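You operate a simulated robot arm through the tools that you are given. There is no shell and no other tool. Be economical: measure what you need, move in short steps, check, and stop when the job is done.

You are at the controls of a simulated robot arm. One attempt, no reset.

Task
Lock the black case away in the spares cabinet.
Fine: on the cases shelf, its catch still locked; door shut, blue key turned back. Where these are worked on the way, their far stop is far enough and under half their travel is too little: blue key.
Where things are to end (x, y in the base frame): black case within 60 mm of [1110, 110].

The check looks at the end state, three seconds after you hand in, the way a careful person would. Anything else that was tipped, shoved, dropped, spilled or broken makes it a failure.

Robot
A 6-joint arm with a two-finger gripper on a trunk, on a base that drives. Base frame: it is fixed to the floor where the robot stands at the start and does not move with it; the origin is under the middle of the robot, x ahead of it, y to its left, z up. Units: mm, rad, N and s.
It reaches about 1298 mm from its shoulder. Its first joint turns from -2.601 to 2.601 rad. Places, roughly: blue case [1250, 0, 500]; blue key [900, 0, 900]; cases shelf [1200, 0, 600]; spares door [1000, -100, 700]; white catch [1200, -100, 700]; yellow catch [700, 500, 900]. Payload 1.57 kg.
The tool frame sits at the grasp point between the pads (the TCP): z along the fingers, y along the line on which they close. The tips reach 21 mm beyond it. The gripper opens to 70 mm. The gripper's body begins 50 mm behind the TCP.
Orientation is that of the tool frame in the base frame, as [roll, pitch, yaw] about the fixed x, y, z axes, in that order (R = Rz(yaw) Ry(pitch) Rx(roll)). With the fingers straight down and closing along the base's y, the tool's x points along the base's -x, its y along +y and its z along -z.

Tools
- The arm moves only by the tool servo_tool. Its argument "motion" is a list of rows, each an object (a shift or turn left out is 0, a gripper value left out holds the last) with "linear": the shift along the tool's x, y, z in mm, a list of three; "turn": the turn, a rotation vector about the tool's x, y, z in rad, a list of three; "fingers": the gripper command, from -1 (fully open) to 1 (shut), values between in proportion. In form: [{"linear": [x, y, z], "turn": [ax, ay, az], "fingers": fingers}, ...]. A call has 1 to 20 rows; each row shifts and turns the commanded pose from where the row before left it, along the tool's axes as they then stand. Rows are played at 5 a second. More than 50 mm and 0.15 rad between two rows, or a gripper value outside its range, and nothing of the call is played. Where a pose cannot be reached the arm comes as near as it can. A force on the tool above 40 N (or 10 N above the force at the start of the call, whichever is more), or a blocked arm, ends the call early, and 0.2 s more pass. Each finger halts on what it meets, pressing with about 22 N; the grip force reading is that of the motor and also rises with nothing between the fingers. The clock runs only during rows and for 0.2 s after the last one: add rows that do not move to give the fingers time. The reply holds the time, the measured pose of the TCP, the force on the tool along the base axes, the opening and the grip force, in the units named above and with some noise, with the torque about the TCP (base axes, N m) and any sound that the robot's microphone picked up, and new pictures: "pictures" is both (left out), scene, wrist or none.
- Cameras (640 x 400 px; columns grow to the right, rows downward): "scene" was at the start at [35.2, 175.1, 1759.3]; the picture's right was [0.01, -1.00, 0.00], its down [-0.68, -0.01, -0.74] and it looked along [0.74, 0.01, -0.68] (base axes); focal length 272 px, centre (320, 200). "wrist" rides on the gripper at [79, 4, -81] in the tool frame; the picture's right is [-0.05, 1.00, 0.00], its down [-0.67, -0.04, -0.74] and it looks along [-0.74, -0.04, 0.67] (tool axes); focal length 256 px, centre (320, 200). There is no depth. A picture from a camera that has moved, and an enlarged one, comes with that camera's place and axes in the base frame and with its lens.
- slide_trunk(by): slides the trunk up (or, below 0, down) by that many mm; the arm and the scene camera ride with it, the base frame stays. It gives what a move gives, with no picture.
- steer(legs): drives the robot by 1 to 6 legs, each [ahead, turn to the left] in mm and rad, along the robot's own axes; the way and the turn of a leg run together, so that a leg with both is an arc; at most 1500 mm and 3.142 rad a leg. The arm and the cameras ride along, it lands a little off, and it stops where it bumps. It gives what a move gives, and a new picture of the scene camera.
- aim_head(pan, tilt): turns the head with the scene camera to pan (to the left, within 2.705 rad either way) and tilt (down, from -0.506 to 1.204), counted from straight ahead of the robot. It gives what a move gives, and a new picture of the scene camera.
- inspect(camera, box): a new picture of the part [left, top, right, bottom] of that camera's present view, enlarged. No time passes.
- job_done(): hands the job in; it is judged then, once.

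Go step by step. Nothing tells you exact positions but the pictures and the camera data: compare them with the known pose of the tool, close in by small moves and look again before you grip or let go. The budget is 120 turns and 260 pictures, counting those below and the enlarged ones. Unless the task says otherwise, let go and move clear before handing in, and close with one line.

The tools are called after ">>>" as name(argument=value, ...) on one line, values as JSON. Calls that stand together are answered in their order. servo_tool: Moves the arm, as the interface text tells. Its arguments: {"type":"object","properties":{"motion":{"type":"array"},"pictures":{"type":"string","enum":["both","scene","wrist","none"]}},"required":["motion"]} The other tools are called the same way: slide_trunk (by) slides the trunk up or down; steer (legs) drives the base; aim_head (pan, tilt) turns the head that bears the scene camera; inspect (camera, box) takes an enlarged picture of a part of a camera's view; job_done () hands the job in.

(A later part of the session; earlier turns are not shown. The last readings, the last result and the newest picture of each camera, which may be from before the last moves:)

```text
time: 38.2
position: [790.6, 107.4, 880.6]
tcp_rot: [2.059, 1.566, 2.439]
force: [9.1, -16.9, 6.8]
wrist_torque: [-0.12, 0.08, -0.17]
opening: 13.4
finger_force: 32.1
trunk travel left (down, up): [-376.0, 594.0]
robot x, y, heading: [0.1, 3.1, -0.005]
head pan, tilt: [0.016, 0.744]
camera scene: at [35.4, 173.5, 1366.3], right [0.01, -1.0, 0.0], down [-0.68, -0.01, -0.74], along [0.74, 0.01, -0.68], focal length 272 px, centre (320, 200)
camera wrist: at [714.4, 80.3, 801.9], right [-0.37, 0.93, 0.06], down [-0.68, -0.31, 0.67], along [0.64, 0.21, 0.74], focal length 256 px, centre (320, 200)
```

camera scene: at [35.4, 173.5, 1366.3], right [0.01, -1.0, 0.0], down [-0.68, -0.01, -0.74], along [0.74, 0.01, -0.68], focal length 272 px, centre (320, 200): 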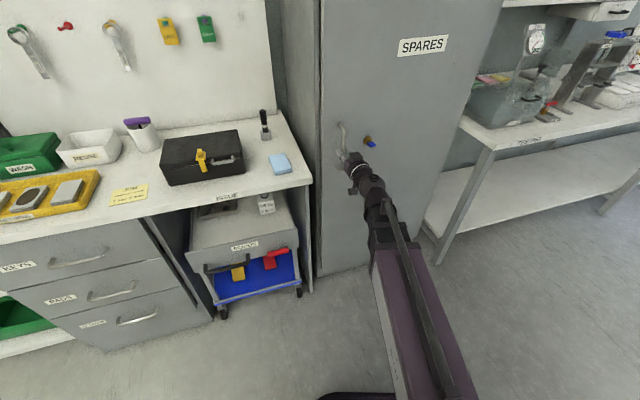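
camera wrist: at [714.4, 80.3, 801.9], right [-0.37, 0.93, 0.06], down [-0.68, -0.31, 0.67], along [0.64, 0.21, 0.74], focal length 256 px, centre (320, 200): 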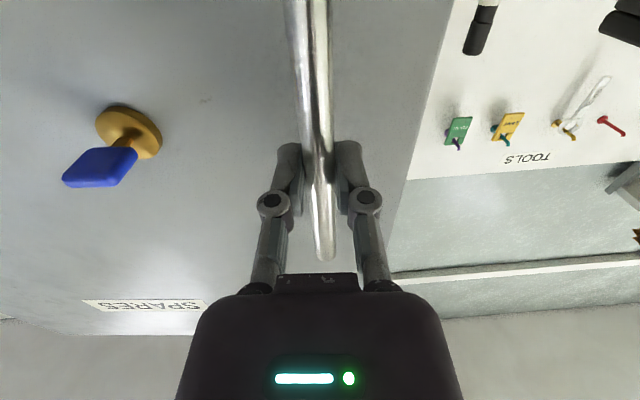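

The door opens. Continuing along the arc, with a bit more shift toward the hinge.

>>> servo_tool(motion=[{"linear": [0, -5, -31.4], "turn": [-0.06, 0, 0]}, {"linear": [0, -5, -31.4], "turn": [-0.06, 0, 0]}, {"linear": [0, -5, -31.4], "turn": [-0.06, 0, 0]}, {}], pictures="wrist")

```text
time: 39.2
position: [710.4, 52.8, 880.5]
tcp_rot: [1.945, 1.568, 2.506]
force: [10.0, -13.8, 9.0]
wrist_torque: [-0.06, -0.09, -0.15]
opening: 13.4
finger_force: 32.3
trunk travel left (down, up): [-376.0, 594.0]
robot x, y, heading: [4.0, 3.0, -0.003]
head pan, tilt: [0.016, 0.744]
camera wrist: at [641.0, 13.4, 801.8], right [-0.53, 0.85, 0.06], down [-0.61, -0.43, 0.67], along [0.59, 0.32, 0.74], focal length 256 px, centre (320, 200)
```

wrist: 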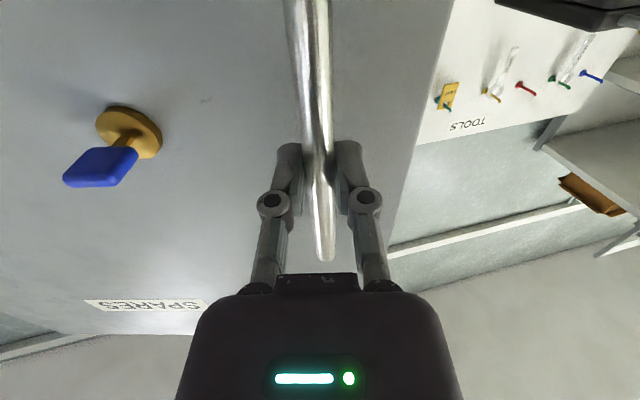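

>>> servo_tool(motion=[{"linear": [0, -6.5, -41.5], "turn": [-0.08, 0, 0]}, {"linear": [0, -6.5, -41.5], "turn": [-0.08, 0, 0]}, {"linear": [0, -6, -41.5], "turn": [-0.08, 0, 0]}, {"linear": [0, -6, -41.5], "turn": [-0.08, 0, 0]}, {}])

```text
time: 40.0
position: [636.6, -22.8, 881.3]
tcp_rot: [2.897, 1.567, -2.596]
force: [-4.2, 5.3, 0.0]
wrist_torque: [0.69, -0.64, 0.07]
opening: 13.7
finger_force: 31.6
out of reach, approached as far as the arm can: row 2
trunk travel left (down, up): [-376.0, 594.0]
robot x, y, heading: [-1.2, 5.4, 0.006]
head pan, tilt: [0.016, 0.744]
stopped in row 3: the force on the tool passed its limit at 42 N (the readings are from after the stop); the commanded pose is now the measured one
camera scene: at [34.7, 176.2, 1365.9], right [0.01, -1.0, 0.0], down [-0.68, -0.01, -0.74], along [0.74, 0.01, -0.68], focal length 272 px, centre (320, 200)
camera wrist: at [577.3, -76.9, 802.0], right [-0.71, 0.7, 0.05], down [-0.5, -0.55, 0.67], along [0.5, 0.45, 0.74], focal length 256 px, centre (320, 200)
```

scene: 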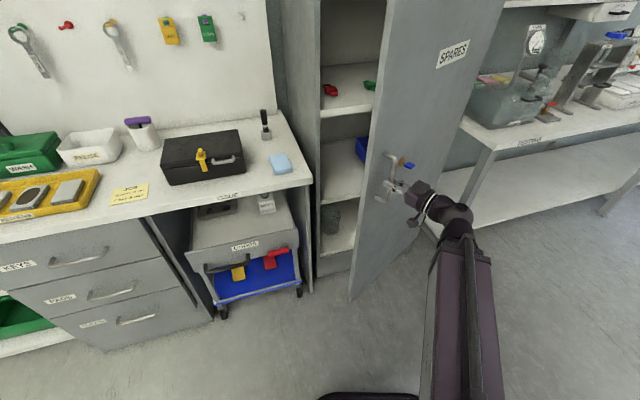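
wrist: 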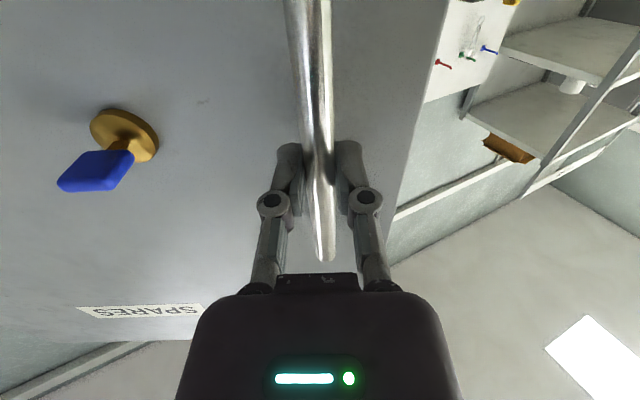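

Door is about 28° open; one step was flagged out of reach. I'll try continuing with smaller steps.

>>> servo_tool(motion=[{"linear": [0, -3, -21], "turn": [-0.04, 0, 0]}, {"linear": [0, -3, -21], "turn": [-0.04, 0, 0]}, {"linear": [0, -3, -21], "turn": [-0.04, 0, 0]}, {}], pictures="none")

```text
time: 41.0
position: [599.1, -75.1, 880.3]
tcp_rot: [-2.917, 1.563, -2.001]
force: [-28.8, 18.5, -14.2]
wrist_torque: [0.01, -0.06, 0.26]
opening: 13.4
finger_force: 32.3
trunk travel left (down, up): [-376.0, 594.0]
robot x, y, heading: [0.7, 1.5, 0.001]
head pan, tilt: [0.016, 0.744]
```

>>> servo_tool(motion=[{"linear": [0, 4, 0]}, {"linear": [0, -2, -21], "turn": [-0.04, 0, 0]}, {"linear": [0, -2, -21], "turn": [-0.04, 0, 0]}, {"linear": [0, -2, -21], "turn": [-0.04, 0, 0]}, {"linear": [0, -2, -21], "turn": [-0.04, 0, 0]}, {}], pictures="scene")

```text
time: 42.4
position: [558.9, -148.5, 881.0]
tcp_rot: [1.935, 1.57, 3.0]
force: [18.4, -8.4, 16.9]
wrist_torque: [-0.46, 0.15, -0.13]
opening: 13.2
finger_force: 31.6
trunk travel left (down, up): [-376.0, 594.0]
robot x, y, heading: [-1.0, 4.5, -0.002]
head pan, tilt: [0.016, 0.744]
camera scene: at [35.8, 174.6, 1366.3], right [0.01, -1.0, 0.0], down [-0.68, -0.01, -0.74], along [0.74, 0.01, -0.68], focal length 272 px, centre (320, 200)
```

scene: 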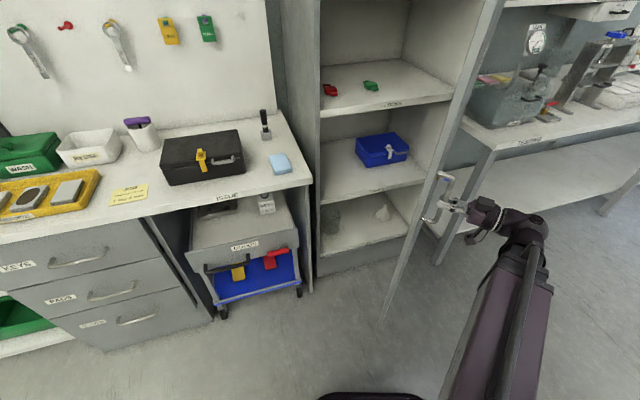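

Good progress; the blue case sits on the middle shelf. Continuing to open.

>>> servo_tool(motion=[{"linear": [0, -3.5, -26], "turn": [-0.05, 0, 0]}, {"linear": [0, -3.5, -26], "turn": [-0.05, 0, 0]}, {"linear": [0, -3.5, -26], "turn": [-0.05, 0, 0]}, {"linear": [0, -3.5, -26], "turn": [-0.05, 0, 0]}, {}], pictures="none")

```text
time: 43.5
position: [533.8, -227.9, 880.4]
tcp_rot: [2.757, 1.563, -2.253]
force: [-11.0, 3.0, 5.6]
wrist_torque: [0.91, -0.33, 0.15]
opening: 13.8
finger_force: 31.6
out of reach, approached as far as the arm can: row 4
trunk travel left (down, up): [-376.0, 594.0]
robot x, y, heading: [-2.1, 1.2, -0.002]
head pan, tilt: [0.016, 0.744]
stopped in row 5: the force on the tool passed its limit at 44 N (the readings are from after the stop); the commanded pose is now the measured one
```

>>> servo_tool(motion=[{"linear": [0, -2.5, -20], "turn": [-0.04, 0, 0]}, {"linear": [0, -2.5, -20], "turn": [-0.04, 0, 0]}, {"linear": [0, -2.5, -20], "turn": [-0.04, 0, 0]}, {"linear": [0, -2.5, -20], "turn": [-0.04, 0, 0]}, {}], pictures="none")

>>> servo_tool(motion=[{"linear": [0, -2.5, -20], "turn": [-0.04, 0, 0]}, {"linear": [0, -2.5, -20], "turn": [-0.04, 0, 0]}, {"linear": [0, -2.5, -20], "turn": [-0.04, 0, 0]}, {"linear": [0, -2.5, -20], "turn": [-0.04, 0, 0]}, {}], pictures="scene")

```text
time: 44.7
position: [534.4, -228.4, 880.0]
tcp_rot: [2.804, 1.561, -2.207]
force: [-23.1, 6.3, 2.7]
wrist_torque: [0.6, -0.28, 0.16]
opening: 13.6
finger_force: 32.3
out of reach, approached as far as the arm can: row 1, 2, 3, 4
trunk travel left (down, up): [-376.0, 594.0]
robot x, y, heading: [0.1, 1.9, -0.001]
head pan, tilt: [0.016, 0.744]
```

```text
time: 45.9
position: [534.9, -227.9, 881.0]
tcp_rot: [2.804, 1.563, -2.204]
force: [-24.3, 7.4, -0.1]
wrist_torque: [-0.3, 0.04, 0.21]
opening: 13.3
finger_force: 31.7
out of reach, approached as far as the arm can: row 1, 2, 3, 4
trunk travel left (down, up): [-376.0, 594.0]
robot x, y, heading: [-2.5, 0.9, 0.003]
head pan, tilt: [0.016, 0.744]
camera scene: at [32.4, 175.7, 1366.0], right [0.01, -1.0, 0.0], down [-0.68, -0.01, -0.74], along [0.74, 0.01, -0.68], focal length 272 px, centre (320, 200)
```

scene: 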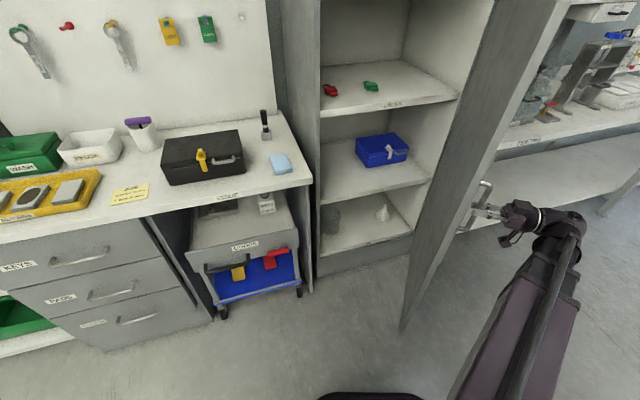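

The arm has hit its yaw limit at about 52° of door opening. I'll let go, withdraw along the tool axis, and back the base off to come around and push it wider from inside.

>>> servo_tool(motion=[{"fingers": -1}, {"fingers": -1}, {"fingers": -1}, {"linear": [0, 0, -40]}, {"linear": [0, 0, -40]}, {"linear": [0, 0, -40]}, {}], pictures="none")

>>> steer(legs=[[-350, 0]])

```text
time: 47.5
position: [536.4, -228.9, 877.7]
tcp_rot: [2.629, 1.56, -2.386]
force: [0.7, 0.4, -0.2]
wrist_torque: [-0.01, 0.0, -0.02]
opening: 70.0
finger_force: 0.1
out of reach, approached as far as the arm can: row 4, 5, 6
trunk travel left (down, up): [-376.0, 594.0]
robot x, y, heading: [0.7, 5.2, -0.001]
head pan, tilt: [0.016, 0.744]
```

```text
time: 50.2
position: [185.6, -228.4, 878.7]
tcp_rot: [2.618, 1.562, -2.394]
force: [0.4, -0.2, -0.1]
wrist_torque: [-0.02, 0.04, -0.01]
opening: 70.1
finger_force: 0.0
trunk travel left (down, up): [-376.0, 594.0]
robot x, y, heading: [-352.4, 2.9, 0.002]
head pan, tilt: [0.016, 0.744]
camera scene: at [-316.4, 175.3, 1366.0], right [0.01, -1.0, 0.0], down [-0.68, -0.01, -0.74], along [0.74, 0.01, -0.68], focal length 272 px, centre (320, 200)
```

scene: 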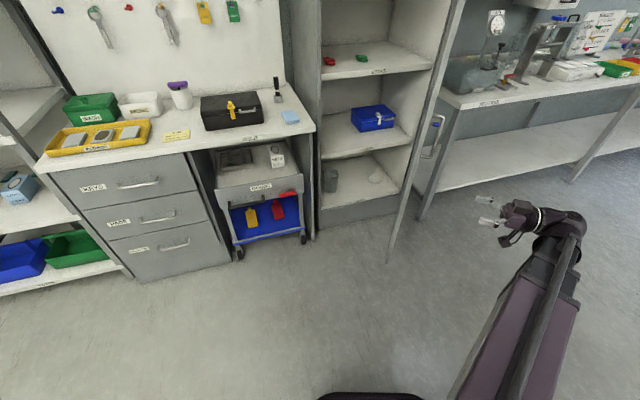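

Backing away freed the handle. Now I'll straighten the tool to face ahead, centred in front of the robot.

>>> servo_tool(motion=[{"turn": [0.15, 0, 0], "fingers": 1}, {"turn": [0.15, 0, 0]}, {"turn": [0.15, 0, 0]}, {"turn": [0.15, 0, 0]}, {"turn": [0.15, 0, 0]}, {"turn": [0.15, 0, 0]}, {"turn": [0.15, 0, 0]}, {"turn": [0.15, 0, 0]}, {}, {"linear": [0, 40, 0]}, {"linear": [0, 40, 0]}, {"linear": [0, 40, 0]}, {"linear": [0, 40, 0]}, {"linear": [0, 40, 0]}, {}], pictures="scene")

```text
time: 53.4
position: [341.4, -152.5, 879.0]
tcp_rot: [-2.46, 1.56, -2.392]
force: [-0.6, -0.3, 0.0]
wrist_torque: [0.0, -0.01, 0.02]
opening: 0.0
finger_force: 21.8
out of reach, approached as far as the arm can: row 5, 6, 7, 8, 10, 11, 12, 13, 14
trunk travel left (down, up): [-376.0, 594.0]
robot x, y, heading: [-356.1, 3.1, 0.001]
head pan, tilt: [0.016, 0.744]
camera scene: at [-316.5, 175.4, 1366.0], right [0.01, -1.0, 0.0], down [-0.68, -0.01, -0.74], along [0.74, 0.01, -0.68], focal length 272 px, centre (320, 200)
```

scene: 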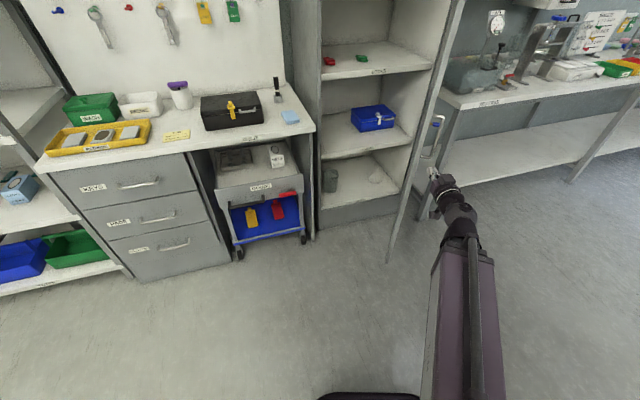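

>>> servo_tool(motion=[{"linear": [0, 40, 0]}, {"linear": [0, 40, 0]}, {"linear": [0, 40, 0]}, {"linear": [0, 40, 0]}, {}], pictures="none")

>>> steer(legs=[[300, 0]])

```text
time: 54.6
position: [371.4, 0.2, 878.5]
tcp_rot: [-2.488, 1.559, -2.418]
force: [0.3, 0.3, 0.1]
wrist_torque: [-0.02, 0.02, 0.05]
opening: 0.2
finger_force: 22.2
out of reach, approached as far as the arm can: row 1, 2, 3, 4
trunk travel left (down, up): [-376.0, 594.0]
robot x, y, heading: [-355.3, 2.1, 0.005]
head pan, tilt: [0.016, 0.744]
```

```text
time: 57.0
position: [671.8, 2.1, 879.7]
tcp_rot: [-2.464, 1.56, -2.393]
force: [0.5, 0.4, 0.3]
wrist_torque: [-0.02, 0.02, -0.02]
opening: 0.2
finger_force: 22.1
trunk travel left (down, up): [-376.0, 594.0]
robot x, y, heading: [-50.7, 3.8, 0.004]
head pan, tilt: [0.016, 0.744]
camera scene: at [-14.7, 175.3, 1366.0], right [0.02, -1.0, 0.0], down [-0.68, -0.01, -0.74], along [0.74, 0.01, -0.68], focal length 272 px, centre (320, 200)
```

scene: 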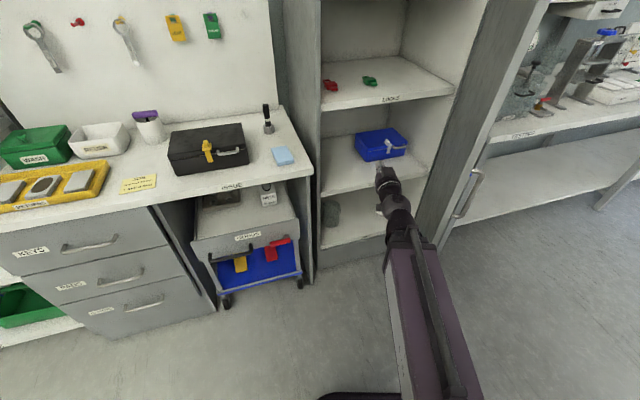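

Hand is inside the door now. I'll yaw right and sweep the fingertips to push the door further open.

>>> servo_tool(motion=[{"turn": [0.15, 0, 0]}, {"turn": [0.15, 0, 0]}, {"turn": [0.15, 0, 0]}, {"turn": [0.15, 0, 0]}, {"linear": [0, -34, 20]}, {"linear": [0, -34, 20]}, {"linear": [0, -34, 20]}, {"linear": [0, -34, 20]}, {}], pictures="scene")

```text
time: 59.0
position: [673.9, -157.1, 880.7]
tcp_rot: [-1.8, 1.561, -2.327]
force: [-0.2, 0.2, 1.0]
wrist_torque: [0.0, -0.05, 0.01]
opening: 0.1
finger_force: 21.7
trunk travel left (down, up): [-376.0, 594.0]
robot x, y, heading: [-50.2, 3.7, 0.004]
head pan, tilt: [0.016, 0.744]
camera scene: at [-14.5, 175.1, 1366.0], right [0.02, -1.0, 0.0], down [-0.68, -0.01, -0.74], along [0.74, 0.01, -0.68], focal length 272 px, centre (320, 200)
```

scene: 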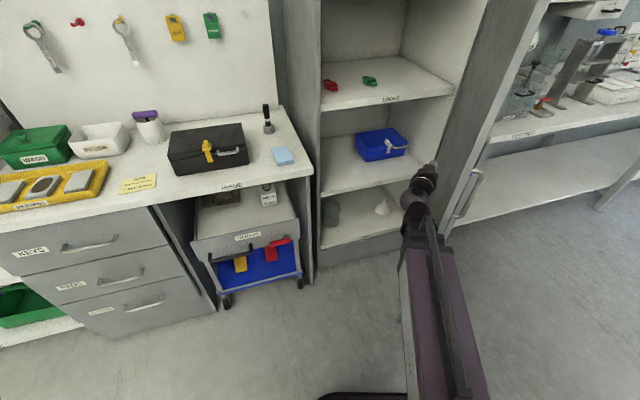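

>>> servo_tool(motion=[{"linear": [0, -20, 10]}, {"linear": [0, -20, 10]}, {"linear": [0, -20, 10]}, {"linear": [0, -20, 10]}, {"linear": [0, -20, 10]}, {"linear": [0, -20, 10]}, {"linear": [0, -20, 8]}, {"linear": [0, -20, 8]}, {}], pictures="scene")

```text
time: 61.0
position: [658.9, -332.7, 880.8]
tcp_rot: [-1.81, 1.56, -2.339]
force: [0.2, -0.6, 0.1]
wrist_torque: [0.02, -0.01, 0.02]
opening: 0.2
finger_force: 22.2
trunk travel left (down, up): [-376.0, 594.0]
robot x, y, heading: [-49.9, 0.1, -0.004]
head pan, tilt: [0.016, 0.744]
camera scene: at [-14.5, 175.2, 1366.0], right [0.02, -1.0, 0.0], down [-0.68, -0.01, -0.74], along [0.74, 0.01, -0.68], focal length 272 px, centre (320, 200)
```

scene: 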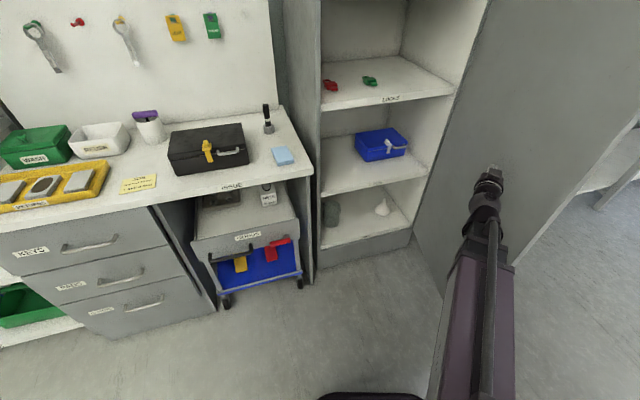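

>>> servo_tool(motion=[{"linear": [0, -24, 4]}, {"linear": [0, -24, 4]}, {"linear": [0, -24, 4]}, {"linear": [0, -24, 4]}, {"linear": [0, -24, 4]}, {"linear": [0, -24, 4]}, {}], pictures="scene")

```text
time: 62.5
position: [605.2, -468.6, 880.7]
tcp_rot: [-1.801, 1.563, -2.328]
force: [-1.3, -0.5, -0.3]
wrist_torque: [-0.01, -0.01, 0.0]
opening: 0.0
finger_force: 21.7
trunk travel left (down, up): [-376.0, 594.0]
robot x, y, heading: [-52.0, 2.4, -0.002]
head pan, tilt: [0.016, 0.744]
camera scene: at [-14.5, 175.1, 1366.0], right [0.02, -1.0, 0.0], down [-0.68, -0.01, -0.74], along [0.74, 0.01, -0.68], focal length 272 px, centre (320, 200)
```

scene: 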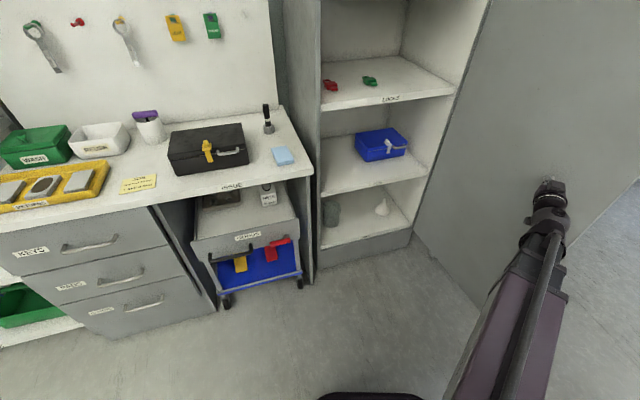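

The door is wide open. Now I'll study the black case and the shelf.

>>> inspect(camera="scene", box=[150, 90, 310, 200])

>>> inspect(camera="scene", box=[300, 40, 480, 290])

```text
3.64 times, centred on (230, 145) of scene
camera zoom: at [-14.5, 175.1, 1366.0], right [0.02, -1.0, 0.0], down [-0.68, -0.01, -0.74], along [0.74, 0.01, -0.68], focal length 988 px, centre (647, 400)
```

zoom: 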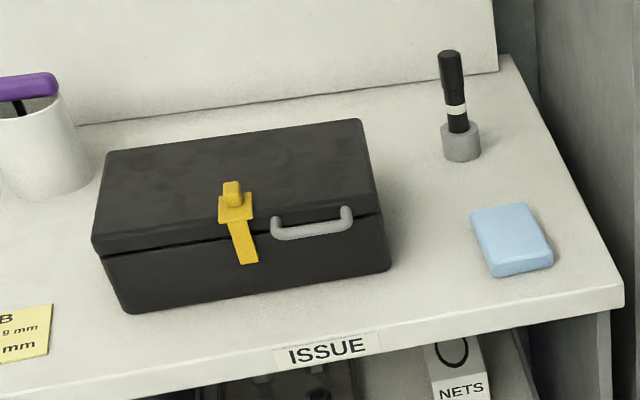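

```text
1.60 times, centred on (390, 165) of scene
camera zoom: at [-14.5, 175.1, 1366.0], right [0.02, -1.0, 0.0], down [-0.68, -0.01, -0.74], along [0.74, 0.01, -0.68], focal length 435 px, centre (208, 256)
```

zoom: 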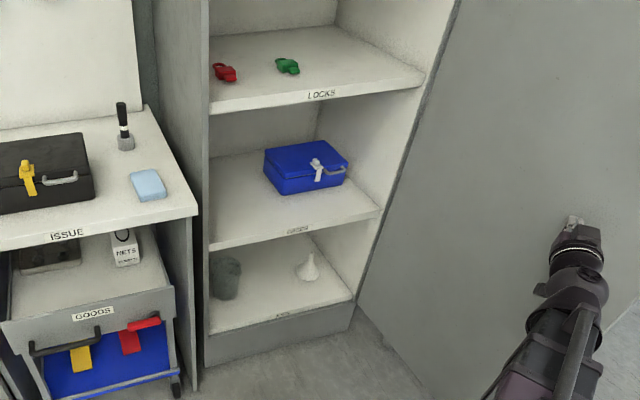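

Shelf "CASES" is the middle one (z≈600, next shelf ≈980). The case is about 228×156×74 mm on the bench at z≈827, handle bar near (733, 482, 882). I'll bring the arm back to the middle and point the fingers down.

>>> servo_tool(motion=[{"linear": [0, 34, -20]}, {"linear": [0, 34, -20]}, {"linear": [0, 34, -20]}, {"linear": [0, 34, -20]}, {"linear": [0, 34, -20]}, {"linear": [0, 34, -20]}, {"linear": [0, 34, -20]}, {"linear": [0, 34, -20]}, {"linear": [0, 34, -20]}, {"turn": [-0.15, 0, 0]}, {"turn": [-0.15, 0, 0]}, {"turn": [-0.15, 0, 0]}, {"turn": [-0.1, 0, 0]}, {}], pictures="none")

>>> servo_tool(motion=[{"turn": [0, 0.15, 0]}, {"turn": [0, 0.15, 0]}, {"turn": [0, 0.15, 0]}, {"turn": [0, 0.15, 0]}, {"turn": [0, 0.15, 0]}, {"turn": [0, 0.15, 0]}, {"turn": [0, 0.15, 0]}, {"turn": [0, 0.15, 0]}, {"turn": [0, 0.15, 0]}, {"turn": [0, 0.15, 0]}, {"turn": [0, 0.071, 0]}, {}], pictures="scene")

```text
time: 65.5
position: [661.0, -126.6, 878.9]
tcp_rot: [-2.413, 1.56, -2.39]
force: [0.1, 0.0, 0.1]
wrist_torque: [-0.01, 0.01, 0.02]
opening: 0.0
finger_force: 21.8
out of reach, approached as far as the arm can: row 5, 6, 7, 8, 9, 10, 11
trunk travel left (down, up): [-376.0, 594.0]
robot x, y, heading: [-52.0, 8.4, 0.002]
head pan, tilt: [0.016, 0.744]
```

```text
time: 68.2
position: [660.6, -126.7, 694.8]
tcp_rot: [-3.134, -0.009, -3.123]
force: [0.4, -0.3, -0.4]
wrist_torque: [0.0, -0.02, 0.01]
opening: 0.1
finger_force: 22.2
out of reach, approached as far as the arm can: row 1, 2, 3, 4, 5, 6, 7, 8, 9, 10
trunk travel left (down, up): [-376.0, 594.0]
robot x, y, heading: [-52.1, 4.4, -0.0]
head pan, tilt: [0.016, 0.744]
camera scene: at [-14.4, 175.3, 1366.0], right [0.02, -1.0, 0.0], down [-0.68, -0.01, -0.74], along [0.74, 0.01, -0.68], focal length 272 px, centre (320, 200)
```

scene: 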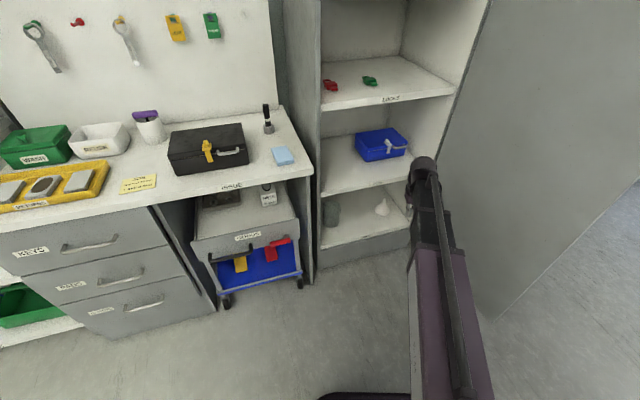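

Fingers down works as predicted. I'll raise the trunk, yaw so the fingers close across the handle (front–back), and move above the handle.

>>> slide_trunk(by=285)

>>> servo_tool(motion=[{"turn": [0, 0, 0.14], "fingers": -1}, {"turn": [0, 0, 0.14]}, {"turn": [0, 0, 0.14]}, {"turn": [0, 0, 0.14]}, {"turn": [0, 0, 0.14]}, {"turn": [0, 0, 0.14]}, {"turn": [0, 0, 0.14]}, {"turn": [0, 0, 0.14]}, {"turn": [0, 0, 0.143]}, {}], pictures="none")

>>> servo_tool(motion=[{"linear": [40, 18, 0]}, {"linear": [40, 18, 0]}, {"linear": [40, 18, 0]}, {"linear": [40, 18, 0]}, {"linear": [40, 18, 0]}, {"linear": [40, 18, 0]}, {"linear": [40, 18, 0]}, {"linear": [40, 18, 0]}, {"linear": [40, 18, 0]}, {"linear": [40, 18, 0]}, {"linear": [40, 18, 0]}, {}])

```text
time: 71.0
position: [660.6, -127.3, 979.8]
tcp_rot: [-3.136, -0.007, -3.122]
force: [0.2, -0.2, -0.7]
wrist_torque: [-0.02, -0.01, -0.01]
opening: 0.2
finger_force: 22.3
trunk travel left (down, up): [-661.0, 309.0]
robot x, y, heading: [-51.0, 4.5, 0.002]
head pan, tilt: [0.016, 0.744]
```

```text
time: 73.2
position: [660.6, -127.4, 980.5]
tcp_rot: [-3.132, 0.005, 1.898]
force: [1.1, 0.0, -0.2]
wrist_torque: [0.02, -0.02, 0.0]
opening: 70.0
finger_force: 0.2
trunk travel left (down, up): [-661.0, 309.0]
robot x, y, heading: [-52.5, 5.4, -0.003]
head pan, tilt: [0.016, 0.744]
```

```text
time: 75.8
position: [707.7, 353.3, 979.1]
tcp_rot: [-3.133, 0.004, 1.9]
force: [-0.5, -0.9, -0.6]
wrist_torque: [0.01, -0.01, -0.02]
opening: 69.8
finger_force: 0.1
out of reach, approached as far as the arm can: row 10
trunk travel left (down, up): [-661.0, 309.0]
robot x, y, heading: [-52.9, 2.5, 0.004]
head pan, tilt: [0.016, 0.744]
camera scene: at [-14.5, 175.4, 1651.0], right [0.02, -1.0, 0.0], down [-0.68, -0.01, -0.74], along [0.74, 0.01, -0.68], focal length 272 px, centre (320, 200)
camera wrist: at [687.6, 430.7, 1061.0], right [0.96, 0.27, -0.01], down [0.19, -0.64, 0.75], along [0.2, -0.72, -0.66], focal length 256 px, centre (320, 200)
```

scene: 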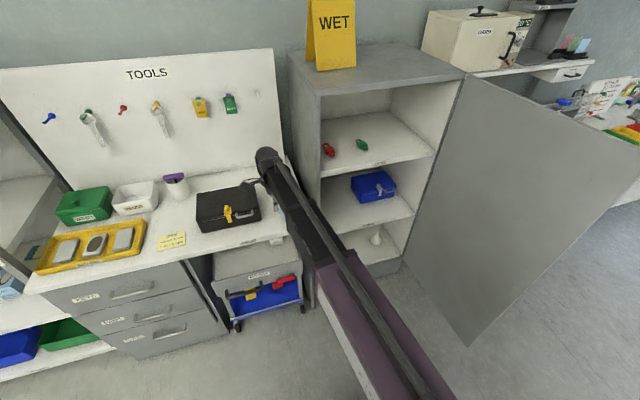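
wrist: 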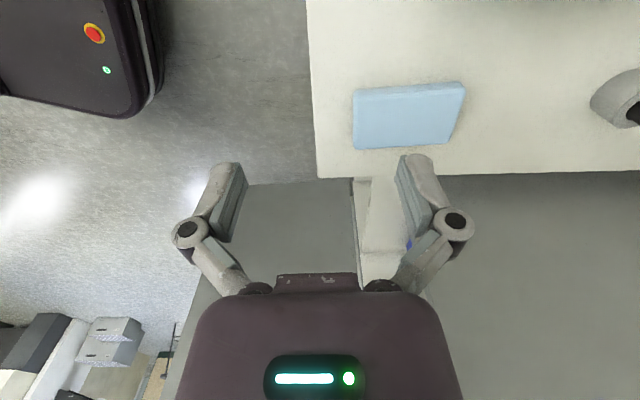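

>>> servo_tool(motion=[{"linear": [32, 15, 0]}, {"linear": [32, 15, 0]}, {"linear": [32, 15, 0]}, {"linear": [31, 15, 0]}, {}])

>>> inspect(camera="wrist", box=[200, 0, 460, 240])

>>> inspect(camera="scene", box=[190, 130, 310, 240])

```text
time: 77.0
position: [720.6, 492.1, 980.4]
tcp_rot: [-3.133, 0.004, 1.9]
force: [-1.0, -0.3, -0.7]
wrist_torque: [0.01, -0.06, 0.03]
opening: 70.3
finger_force: 0.1
trunk travel left (down, up): [-661.0, 309.0]
robot x, y, heading: [-53.1, 2.3, -0.006]
head pan, tilt: [0.016, 0.744]
camera scene: at [-14.5, 175.4, 1651.0], right [0.02, -1.0, 0.0], down [-0.68, -0.01, -0.74], along [0.74, 0.01, -0.68], focal length 272 px, centre (320, 200)
camera wrist: at [701.3, 570.0, 1061.0], right [0.96, 0.27, -0.01], down [0.19, -0.64, 0.75], along [0.2, -0.72, -0.66], focal length 256 px, centre (320, 200)
```

scene: 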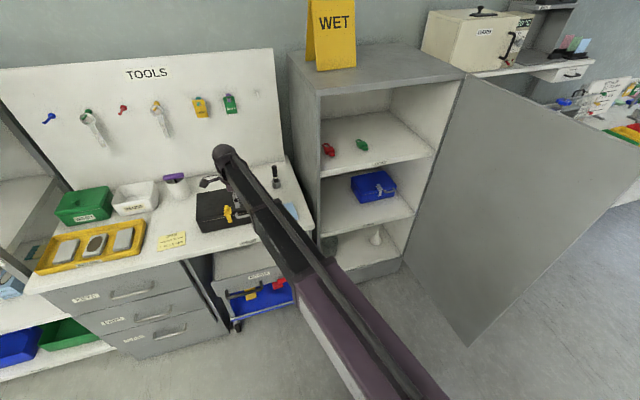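
wrist: 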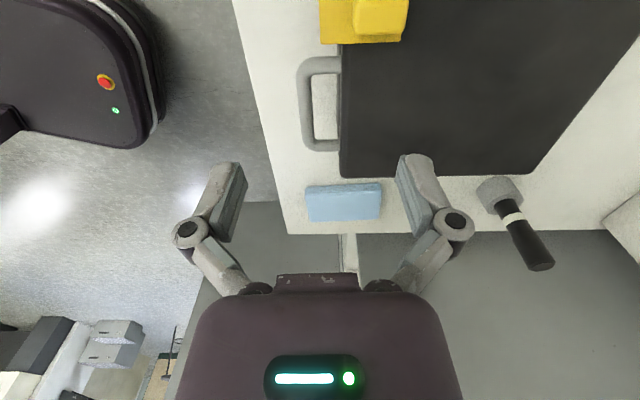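

```text
1.67 times, centred on (330, 120) of wrist
camera zoom: at [701.3, 570.0, 1061.0], right [0.96, 0.27, -0.01], down [0.19, -0.64, 0.75], along [0.2, -0.72, -0.66], focal length 427 px, centre (303, 333)
```

zoom: 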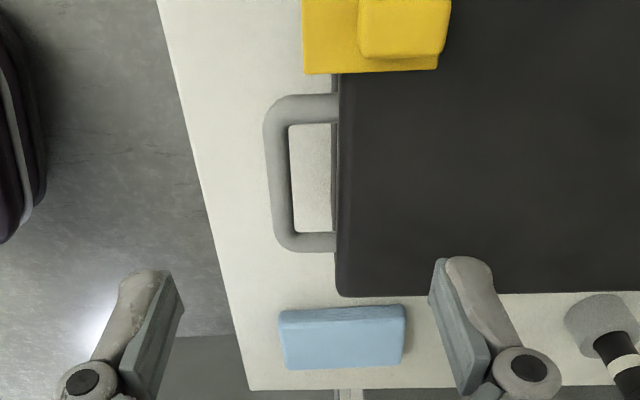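

```text
3.64 times, centred on (250, 185) of scene
camera zoom: at [-14.5, 175.4, 1651.0], right [0.02, -1.0, 0.0], down [-0.68, -0.01, -0.74], along [0.74, 0.01, -0.68], focal length 988 px, centre (574, 254)
```

zoom: 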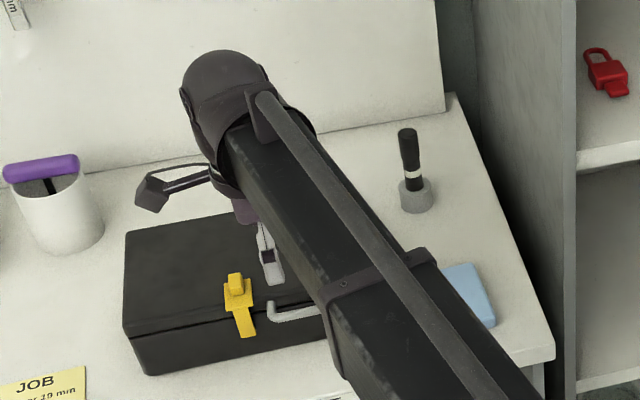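

Clear view: the handle is a U with about a 19 mm gap to the case front, which fits the 10 mm finger. I'll narrow the opening to ~19 mm and shift over the bar.

>>> servo_tool(motion=[{"linear": [-9, -10, 0], "fingers": 0.457}, {}, {}, {}], pictures="wrist")

>>> slide_trunk(by=-50)

>>> inspect(camera="wrist", box=[220, 30, 420, 230])

```text
time: 78.0
position: [715.7, 480.1, 980.1]
tcp_rot: [-3.133, 0.003, 1.903]
force: [-0.4, 1.1, 0.0]
wrist_torque: [0.01, 0.0, 0.03]
opening: 19.3
finger_force: 0.1
trunk travel left (down, up): [-661.0, 309.0]
robot x, y, heading: [-51.7, 5.9, -0.004]
head pan, tilt: [0.016, 0.744]
camera wrist: at [695.3, 558.1, 1061.0], right [0.96, 0.27, -0.01], down [0.19, -0.64, 0.75], along [0.2, -0.72, -0.66], focal length 256 px, centre (320, 200)
```

wrist: 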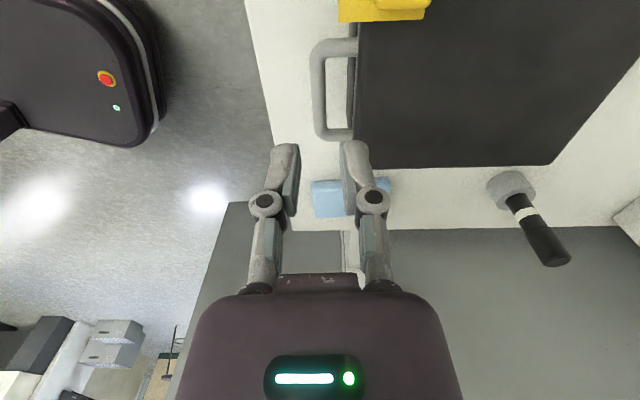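

```text
time: 79.0
position: [715.3, 480.1, 929.0]
tcp_rot: [-3.132, 0.004, 1.902]
force: [-0.6, -0.5, -0.3]
wrist_torque: [-0.01, 0.01, 0.02]
opening: 18.9
finger_force: 0.1
trunk travel left (down, up): [-611.0, 359.0]
robot x, y, heading: [-50.9, 3.8, 0.004]
head pan, tilt: [0.016, 0.744]
```

```text
2.00 times, centred on (320, 130) of wrist
camera zoom: at [695.2, 558.0, 1011.1], right [0.96, 0.27, -0.01], down [0.19, -0.64, 0.75], along [0.2, -0.72, -0.66], focal length 512 px, centre (320, 340)
```

zoom: 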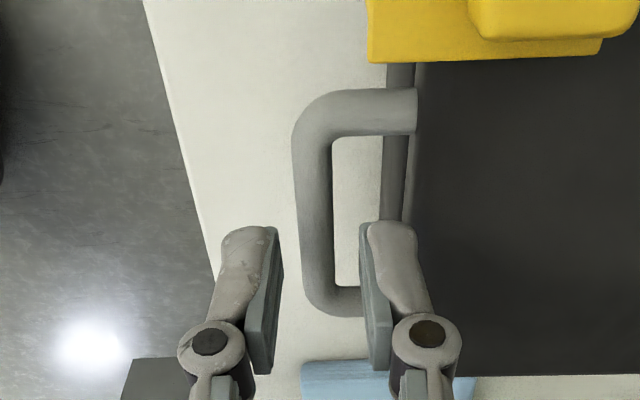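

Nearly centred; I'll shift 2 mm forward-off the case and descend in two stages.

>>> servo_tool(motion=[{"linear": [2, -2, 0]}, {}], pictures="none")

>>> slide_trunk(by=-27)

>>> inspect(camera="wrist", box=[220, 60, 420, 260])

```text
time: 79.5
position: [713.0, 482.3, 929.9]
tcp_rot: [-3.134, 0.006, 1.9]
force: [0.3, -0.3, 0.3]
wrist_torque: [0.02, -0.02, -0.01]
opening: 19.0
finger_force: 0.1
trunk travel left (down, up): [-611.0, 359.0]
robot x, y, heading: [-50.2, 3.1, 0.001]
head pan, tilt: [0.016, 0.744]
```

```text
time: 80.3
position: [714.1, 481.4, 902.8]
tcp_rot: [-3.132, 0.003, 1.901]
force: [0.6, -0.3, 0.3]
wrist_torque: [0.0, -0.02, 0.02]
opening: 19.2
finger_force: 0.1
trunk travel left (down, up): [-584.0, 386.0]
robot x, y, heading: [-49.0, 1.8, 0.006]
head pan, tilt: [0.016, 0.744]
```

```text
2.00 times, centred on (320, 160) of wrist
camera zoom: at [692.9, 559.4, 984.0], right [0.96, 0.27, -0.01], down [0.19, -0.64, 0.75], along [0.2, -0.72, -0.66], focal length 512 px, centre (320, 280)
```

zoom: 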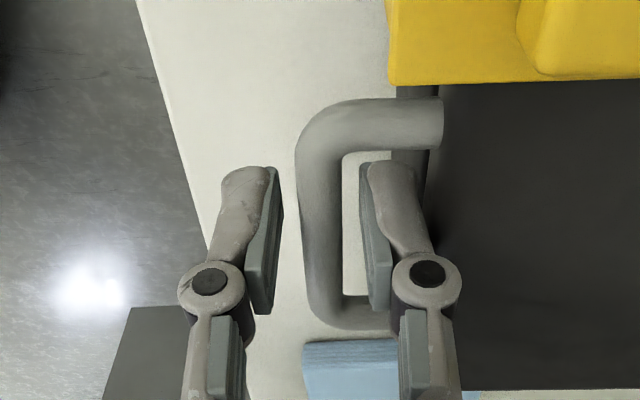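

Finger is inside the handle gap. I'll narrow to ~13.5 mm (so the knuckle clears the lid) and descend the rest.

>>> servo_tool(motion=[{"linear": [-2, 0, 0], "fingers": 0.614}, {}, {}], pictures="none")

>>> slide_trunk(by=-23)

>>> inspect(camera="wrist", box=[220, 80, 420, 280])

```text
time: 81.1
position: [713.7, 481.1, 902.9]
tcp_rot: [-3.132, 0.005, 1.899]
force: [0.4, 0.0, 0.1]
wrist_torque: [0.01, 0.01, 0.04]
opening: 13.6
finger_force: 0.1
trunk travel left (down, up): [-584.0, 386.0]
robot x, y, heading: [-51.7, 6.0, -0.004]
head pan, tilt: [0.016, 0.744]
```

```text
time: 81.8
position: [713.5, 479.3, 879.7]
tcp_rot: [-3.134, 0.004, 1.901]
force: [-0.7, 0.2, 0.8]
wrist_torque: [0.0, 0.01, -0.03]
opening: 13.3
finger_force: 0.1
trunk travel left (down, up): [-561.0, 409.0]
robot x, y, heading: [-51.1, -0.5, 0.003]
head pan, tilt: [0.016, 0.744]
```

```text
2.00 times, centred on (320, 180) of wrist
camera zoom: at [693.4, 557.4, 961.0], right [0.96, 0.27, -0.01], down [0.19, -0.64, 0.75], along [0.2, -0.72, -0.66], focal length 512 px, centre (320, 240)
```

zoom: 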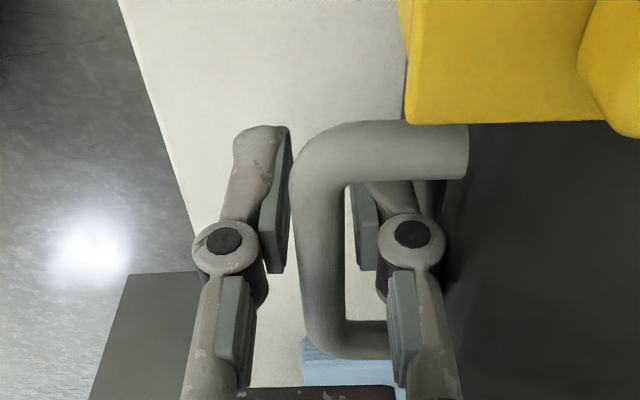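

Good, no contact. Down 6 mm more, then close.

>>> slide_trunk(by=-6)

>>> servo_tool(motion=[{"fingers": 1}, {"fingers": 1}, {"fingers": 1}, {"fingers": 1}], pictures="wrist")

```text
time: 82.3
position: [713.3, 478.9, 874.8]
tcp_rot: [-3.134, 0.003, 1.9]
force: [0.2, -0.9, -0.5]
wrist_torque: [-0.02, -0.03, 0.0]
opening: 13.8
finger_force: 0.1
trunk travel left (down, up): [-555.0, 415.0]
robot x, y, heading: [-48.0, 1.5, 0.003]
head pan, tilt: [0.016, 0.744]
```

```text
time: 83.3
position: [713.8, 479.8, 873.5]
tcp_rot: [-3.133, 0.003, 1.902]
force: [-0.2, 0.0, 0.8]
wrist_torque: [0.02, -0.04, -0.02]
opening: 0.0
finger_force: 21.8
trunk travel left (down, up): [-555.0, 415.0]
robot x, y, heading: [-51.2, -0.4, -0.003]
head pan, tilt: [0.016, 0.744]
camera wrist: at [693.5, 557.4, 955.0], right [0.96, 0.27, -0.01], down [0.19, -0.64, 0.75], along [0.2, -0.72, -0.66], focal length 256 px, centre (320, 200)
```

wrist: 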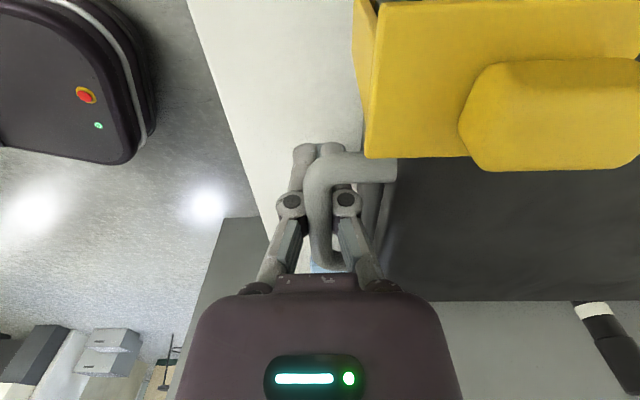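

The fingers closed fully beneath the bar, so the bar sits higher (≈895). I'll reopen slightly, rise 19 mm, and close again.

>>> servo_tool(motion=[{"fingers": 0.614}, {}, {}], pictures="none")

>>> slide_trunk(by=18)

>>> servo_tool(motion=[{"fingers": 1}, {"fingers": 1}, {"fingers": 1}, {"fingers": 1}], pictures="wrist")

>>> inspect(camera="wrist", box=[220, 80, 420, 280])

```text
time: 84.1
position: [713.6, 479.3, 873.9]
tcp_rot: [-3.134, 0.002, 1.9]
force: [-0.5, -0.3, -0.2]
wrist_torque: [0.0, 0.02, -0.02]
opening: 13.6
finger_force: 0.0
trunk travel left (down, up): [-555.0, 415.0]
robot x, y, heading: [-48.2, 3.3, 0.002]
head pan, tilt: [0.016, 0.744]
```

```text
time: 84.8
position: [714.1, 480.2, 892.2]
tcp_rot: [-3.133, 0.004, 1.9]
force: [0.6, 0.0, 0.6]
wrist_torque: [-0.02, 0.02, 0.0]
opening: 13.0
finger_force: 0.0
trunk travel left (down, up): [-573.0, 397.0]
robot x, y, heading: [-51.0, 4.5, -0.0]
head pan, tilt: [0.016, 0.744]
```

```text
time: 85.8
position: [714.1, 480.3, 892.4]
tcp_rot: [-3.133, 0.005, 1.901]
force: [1.0, 1.7, 1.0]
wrist_torque: [0.0, -0.03, 0.08]
opening: 8.7
finger_force: 21.3
trunk travel left (down, up): [-573.0, 397.0]
robot x, y, heading: [-52.1, 6.2, -0.003]
head pan, tilt: [0.016, 0.744]
camera wrist: at [693.5, 557.5, 972.9], right [0.96, 0.27, -0.01], down [0.19, -0.64, 0.75], along [0.2, -0.72, -0.66], focal length 256 px, centre (320, 200)
```

wrist: 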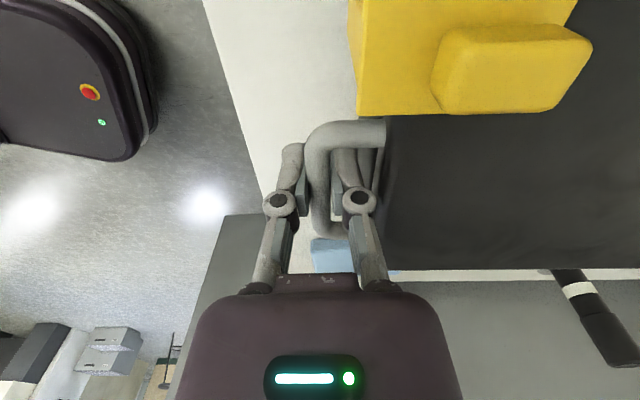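

```text
2.00 times, centred on (320, 180) of wrist
camera zoom: at [693.5, 557.5, 972.9], right [0.96, 0.27, -0.01], down [0.19, -0.64, 0.75], along [0.2, -0.72, -0.66], focal length 512 px, centre (320, 240)
```

zoom: 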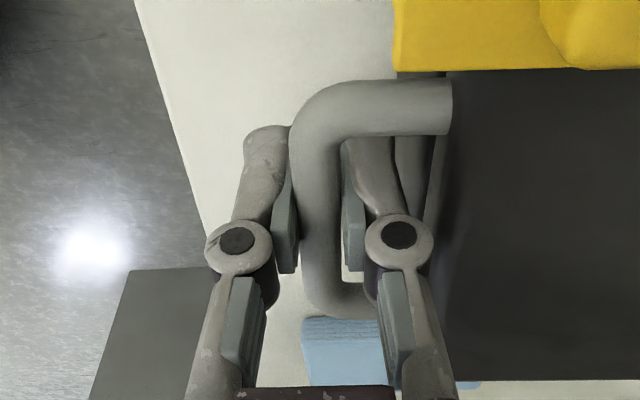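

Bar gripped (8.7 mm). A small test lift.

>>> slide_trunk(by=15)

>>> servo_tool(motion=[{}, {}])

>>> inspect(camera="scene", box=[180, 130, 320, 250])

```text
time: 86.4
position: [713.9, 479.4, 907.1]
tcp_rot: [-3.134, 0.005, 1.902]
force: [-0.6, -1.5, -1.9]
wrist_torque: [0.27, 0.04, -0.03]
opening: 8.8
finger_force: 21.7
trunk travel left (down, up): [-588.0, 382.0]
robot x, y, heading: [-51.3, -0.7, 0.001]
head pan, tilt: [0.016, 0.744]
```

```text
time: 87.0
position: [713.8, 480.1, 907.5]
tcp_rot: [-3.132, 0.003, 1.901]
force: [-0.5, -1.4, -2.1]
wrist_torque: [0.16, 0.07, -0.02]
opening: 8.8
finger_force: 22.0
trunk travel left (down, up): [-588.0, 382.0]
robot x, y, heading: [-52.2, 1.2, -0.003]
head pan, tilt: [0.016, 0.744]
camera scene: at [-14.2, 175.3, 1578.0], right [0.02, -1.0, 0.0], down [-0.68, -0.01, -0.74], along [0.74, 0.01, -0.68], focal length 272 px, centre (320, 200)
camera wrist: at [693.6, 557.4, 987.9], right [0.96, 0.27, -0.01], down [0.19, -0.64, 0.75], along [0.2, -0.72, -0.66], focal length 256 px, centre (320, 200)
```

scene: 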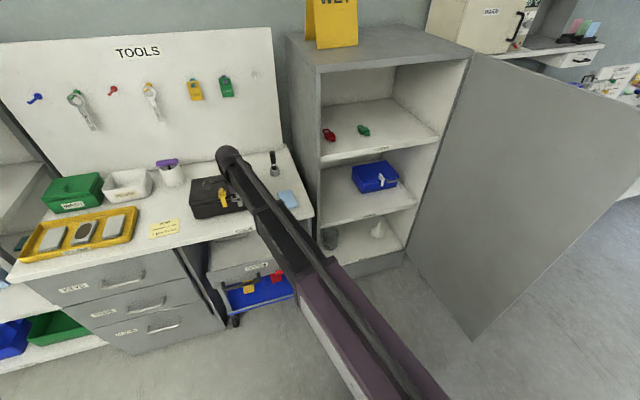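
wrist: 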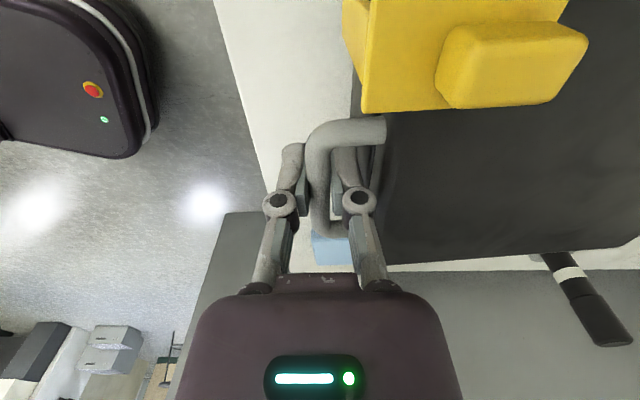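

```text
3.33 times, centred on (250, 190) of scene
camera zoom: at [-14.2, 175.3, 1578.0], right [0.02, -1.0, 0.0], down [-0.68, -0.01, -0.74], along [0.74, 0.01, -0.68], focal length 906 px, centre (553, 233)
```

zoom: 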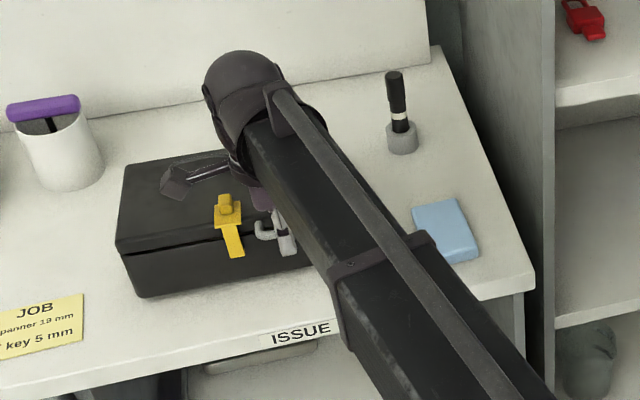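

The case is light (~0.4 kg) and held. Lifting further.

>>> slide_trunk(by=60)

>>> servo_tool(motion=[{}, {}])

>>> inspect(camera="scene", box=[180, 130, 320, 250])

```text
time: 88.0
position: [714.1, 479.6, 966.6]
tcp_rot: [-3.133, 0.004, 1.901]
force: [-0.3, -0.8, -0.9]
wrist_torque: [0.32, 0.04, -0.01]
opening: 8.5
finger_force: 22.0
trunk travel left (down, up): [-648.0, 322.0]
robot x, y, heading: [-48.8, 1.4, 0.0]
head pan, tilt: [0.016, 0.744]
```

```text
time: 88.6
position: [713.4, 480.3, 966.1]
tcp_rot: [-3.132, 0.003, 1.9]
force: [0.0, -1.0, -1.8]
wrist_torque: [0.19, 0.08, -0.03]
opening: 8.8
finger_force: 21.7
trunk travel left (down, up): [-648.0, 322.0]
robot x, y, heading: [-51.1, 2.3, -0.005]
head pan, tilt: [0.016, 0.744]
camera scene: at [-14.3, 175.3, 1638.0], right [0.02, -1.0, 0.0], down [-0.68, -0.01, -0.74], along [0.74, 0.01, -0.68], focal length 272 px, centre (320, 200)
camera wrist: at [693.6, 557.4, 1047.9], right [0.96, 0.27, -0.01], down [0.19, -0.64, 0.75], along [0.2, -0.72, -0.66], focal length 256 px, centre (320, 200)
```

scene: 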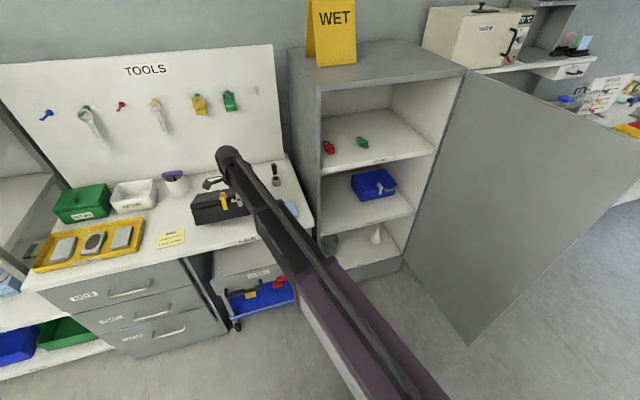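
wrist: 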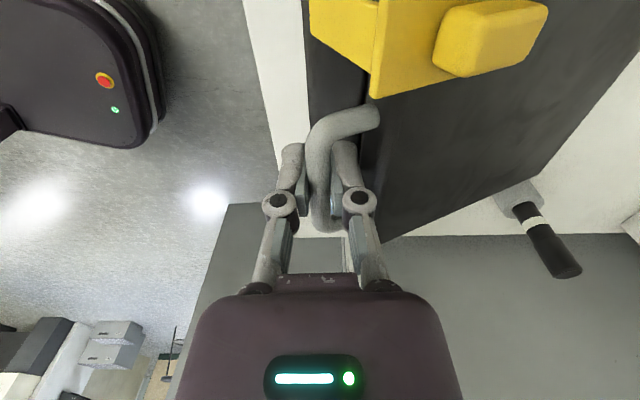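

```text
3.33 times, centred on (250, 190) of scene
camera zoom: at [-14.3, 175.3, 1638.0], right [0.02, -1.0, 0.0], down [-0.68, -0.01, -0.74], along [0.74, 0.01, -0.68], focal length 906 px, centre (553, 233)
```

zoom: 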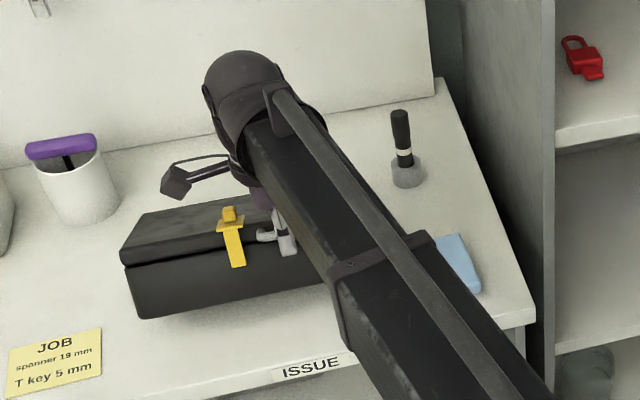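

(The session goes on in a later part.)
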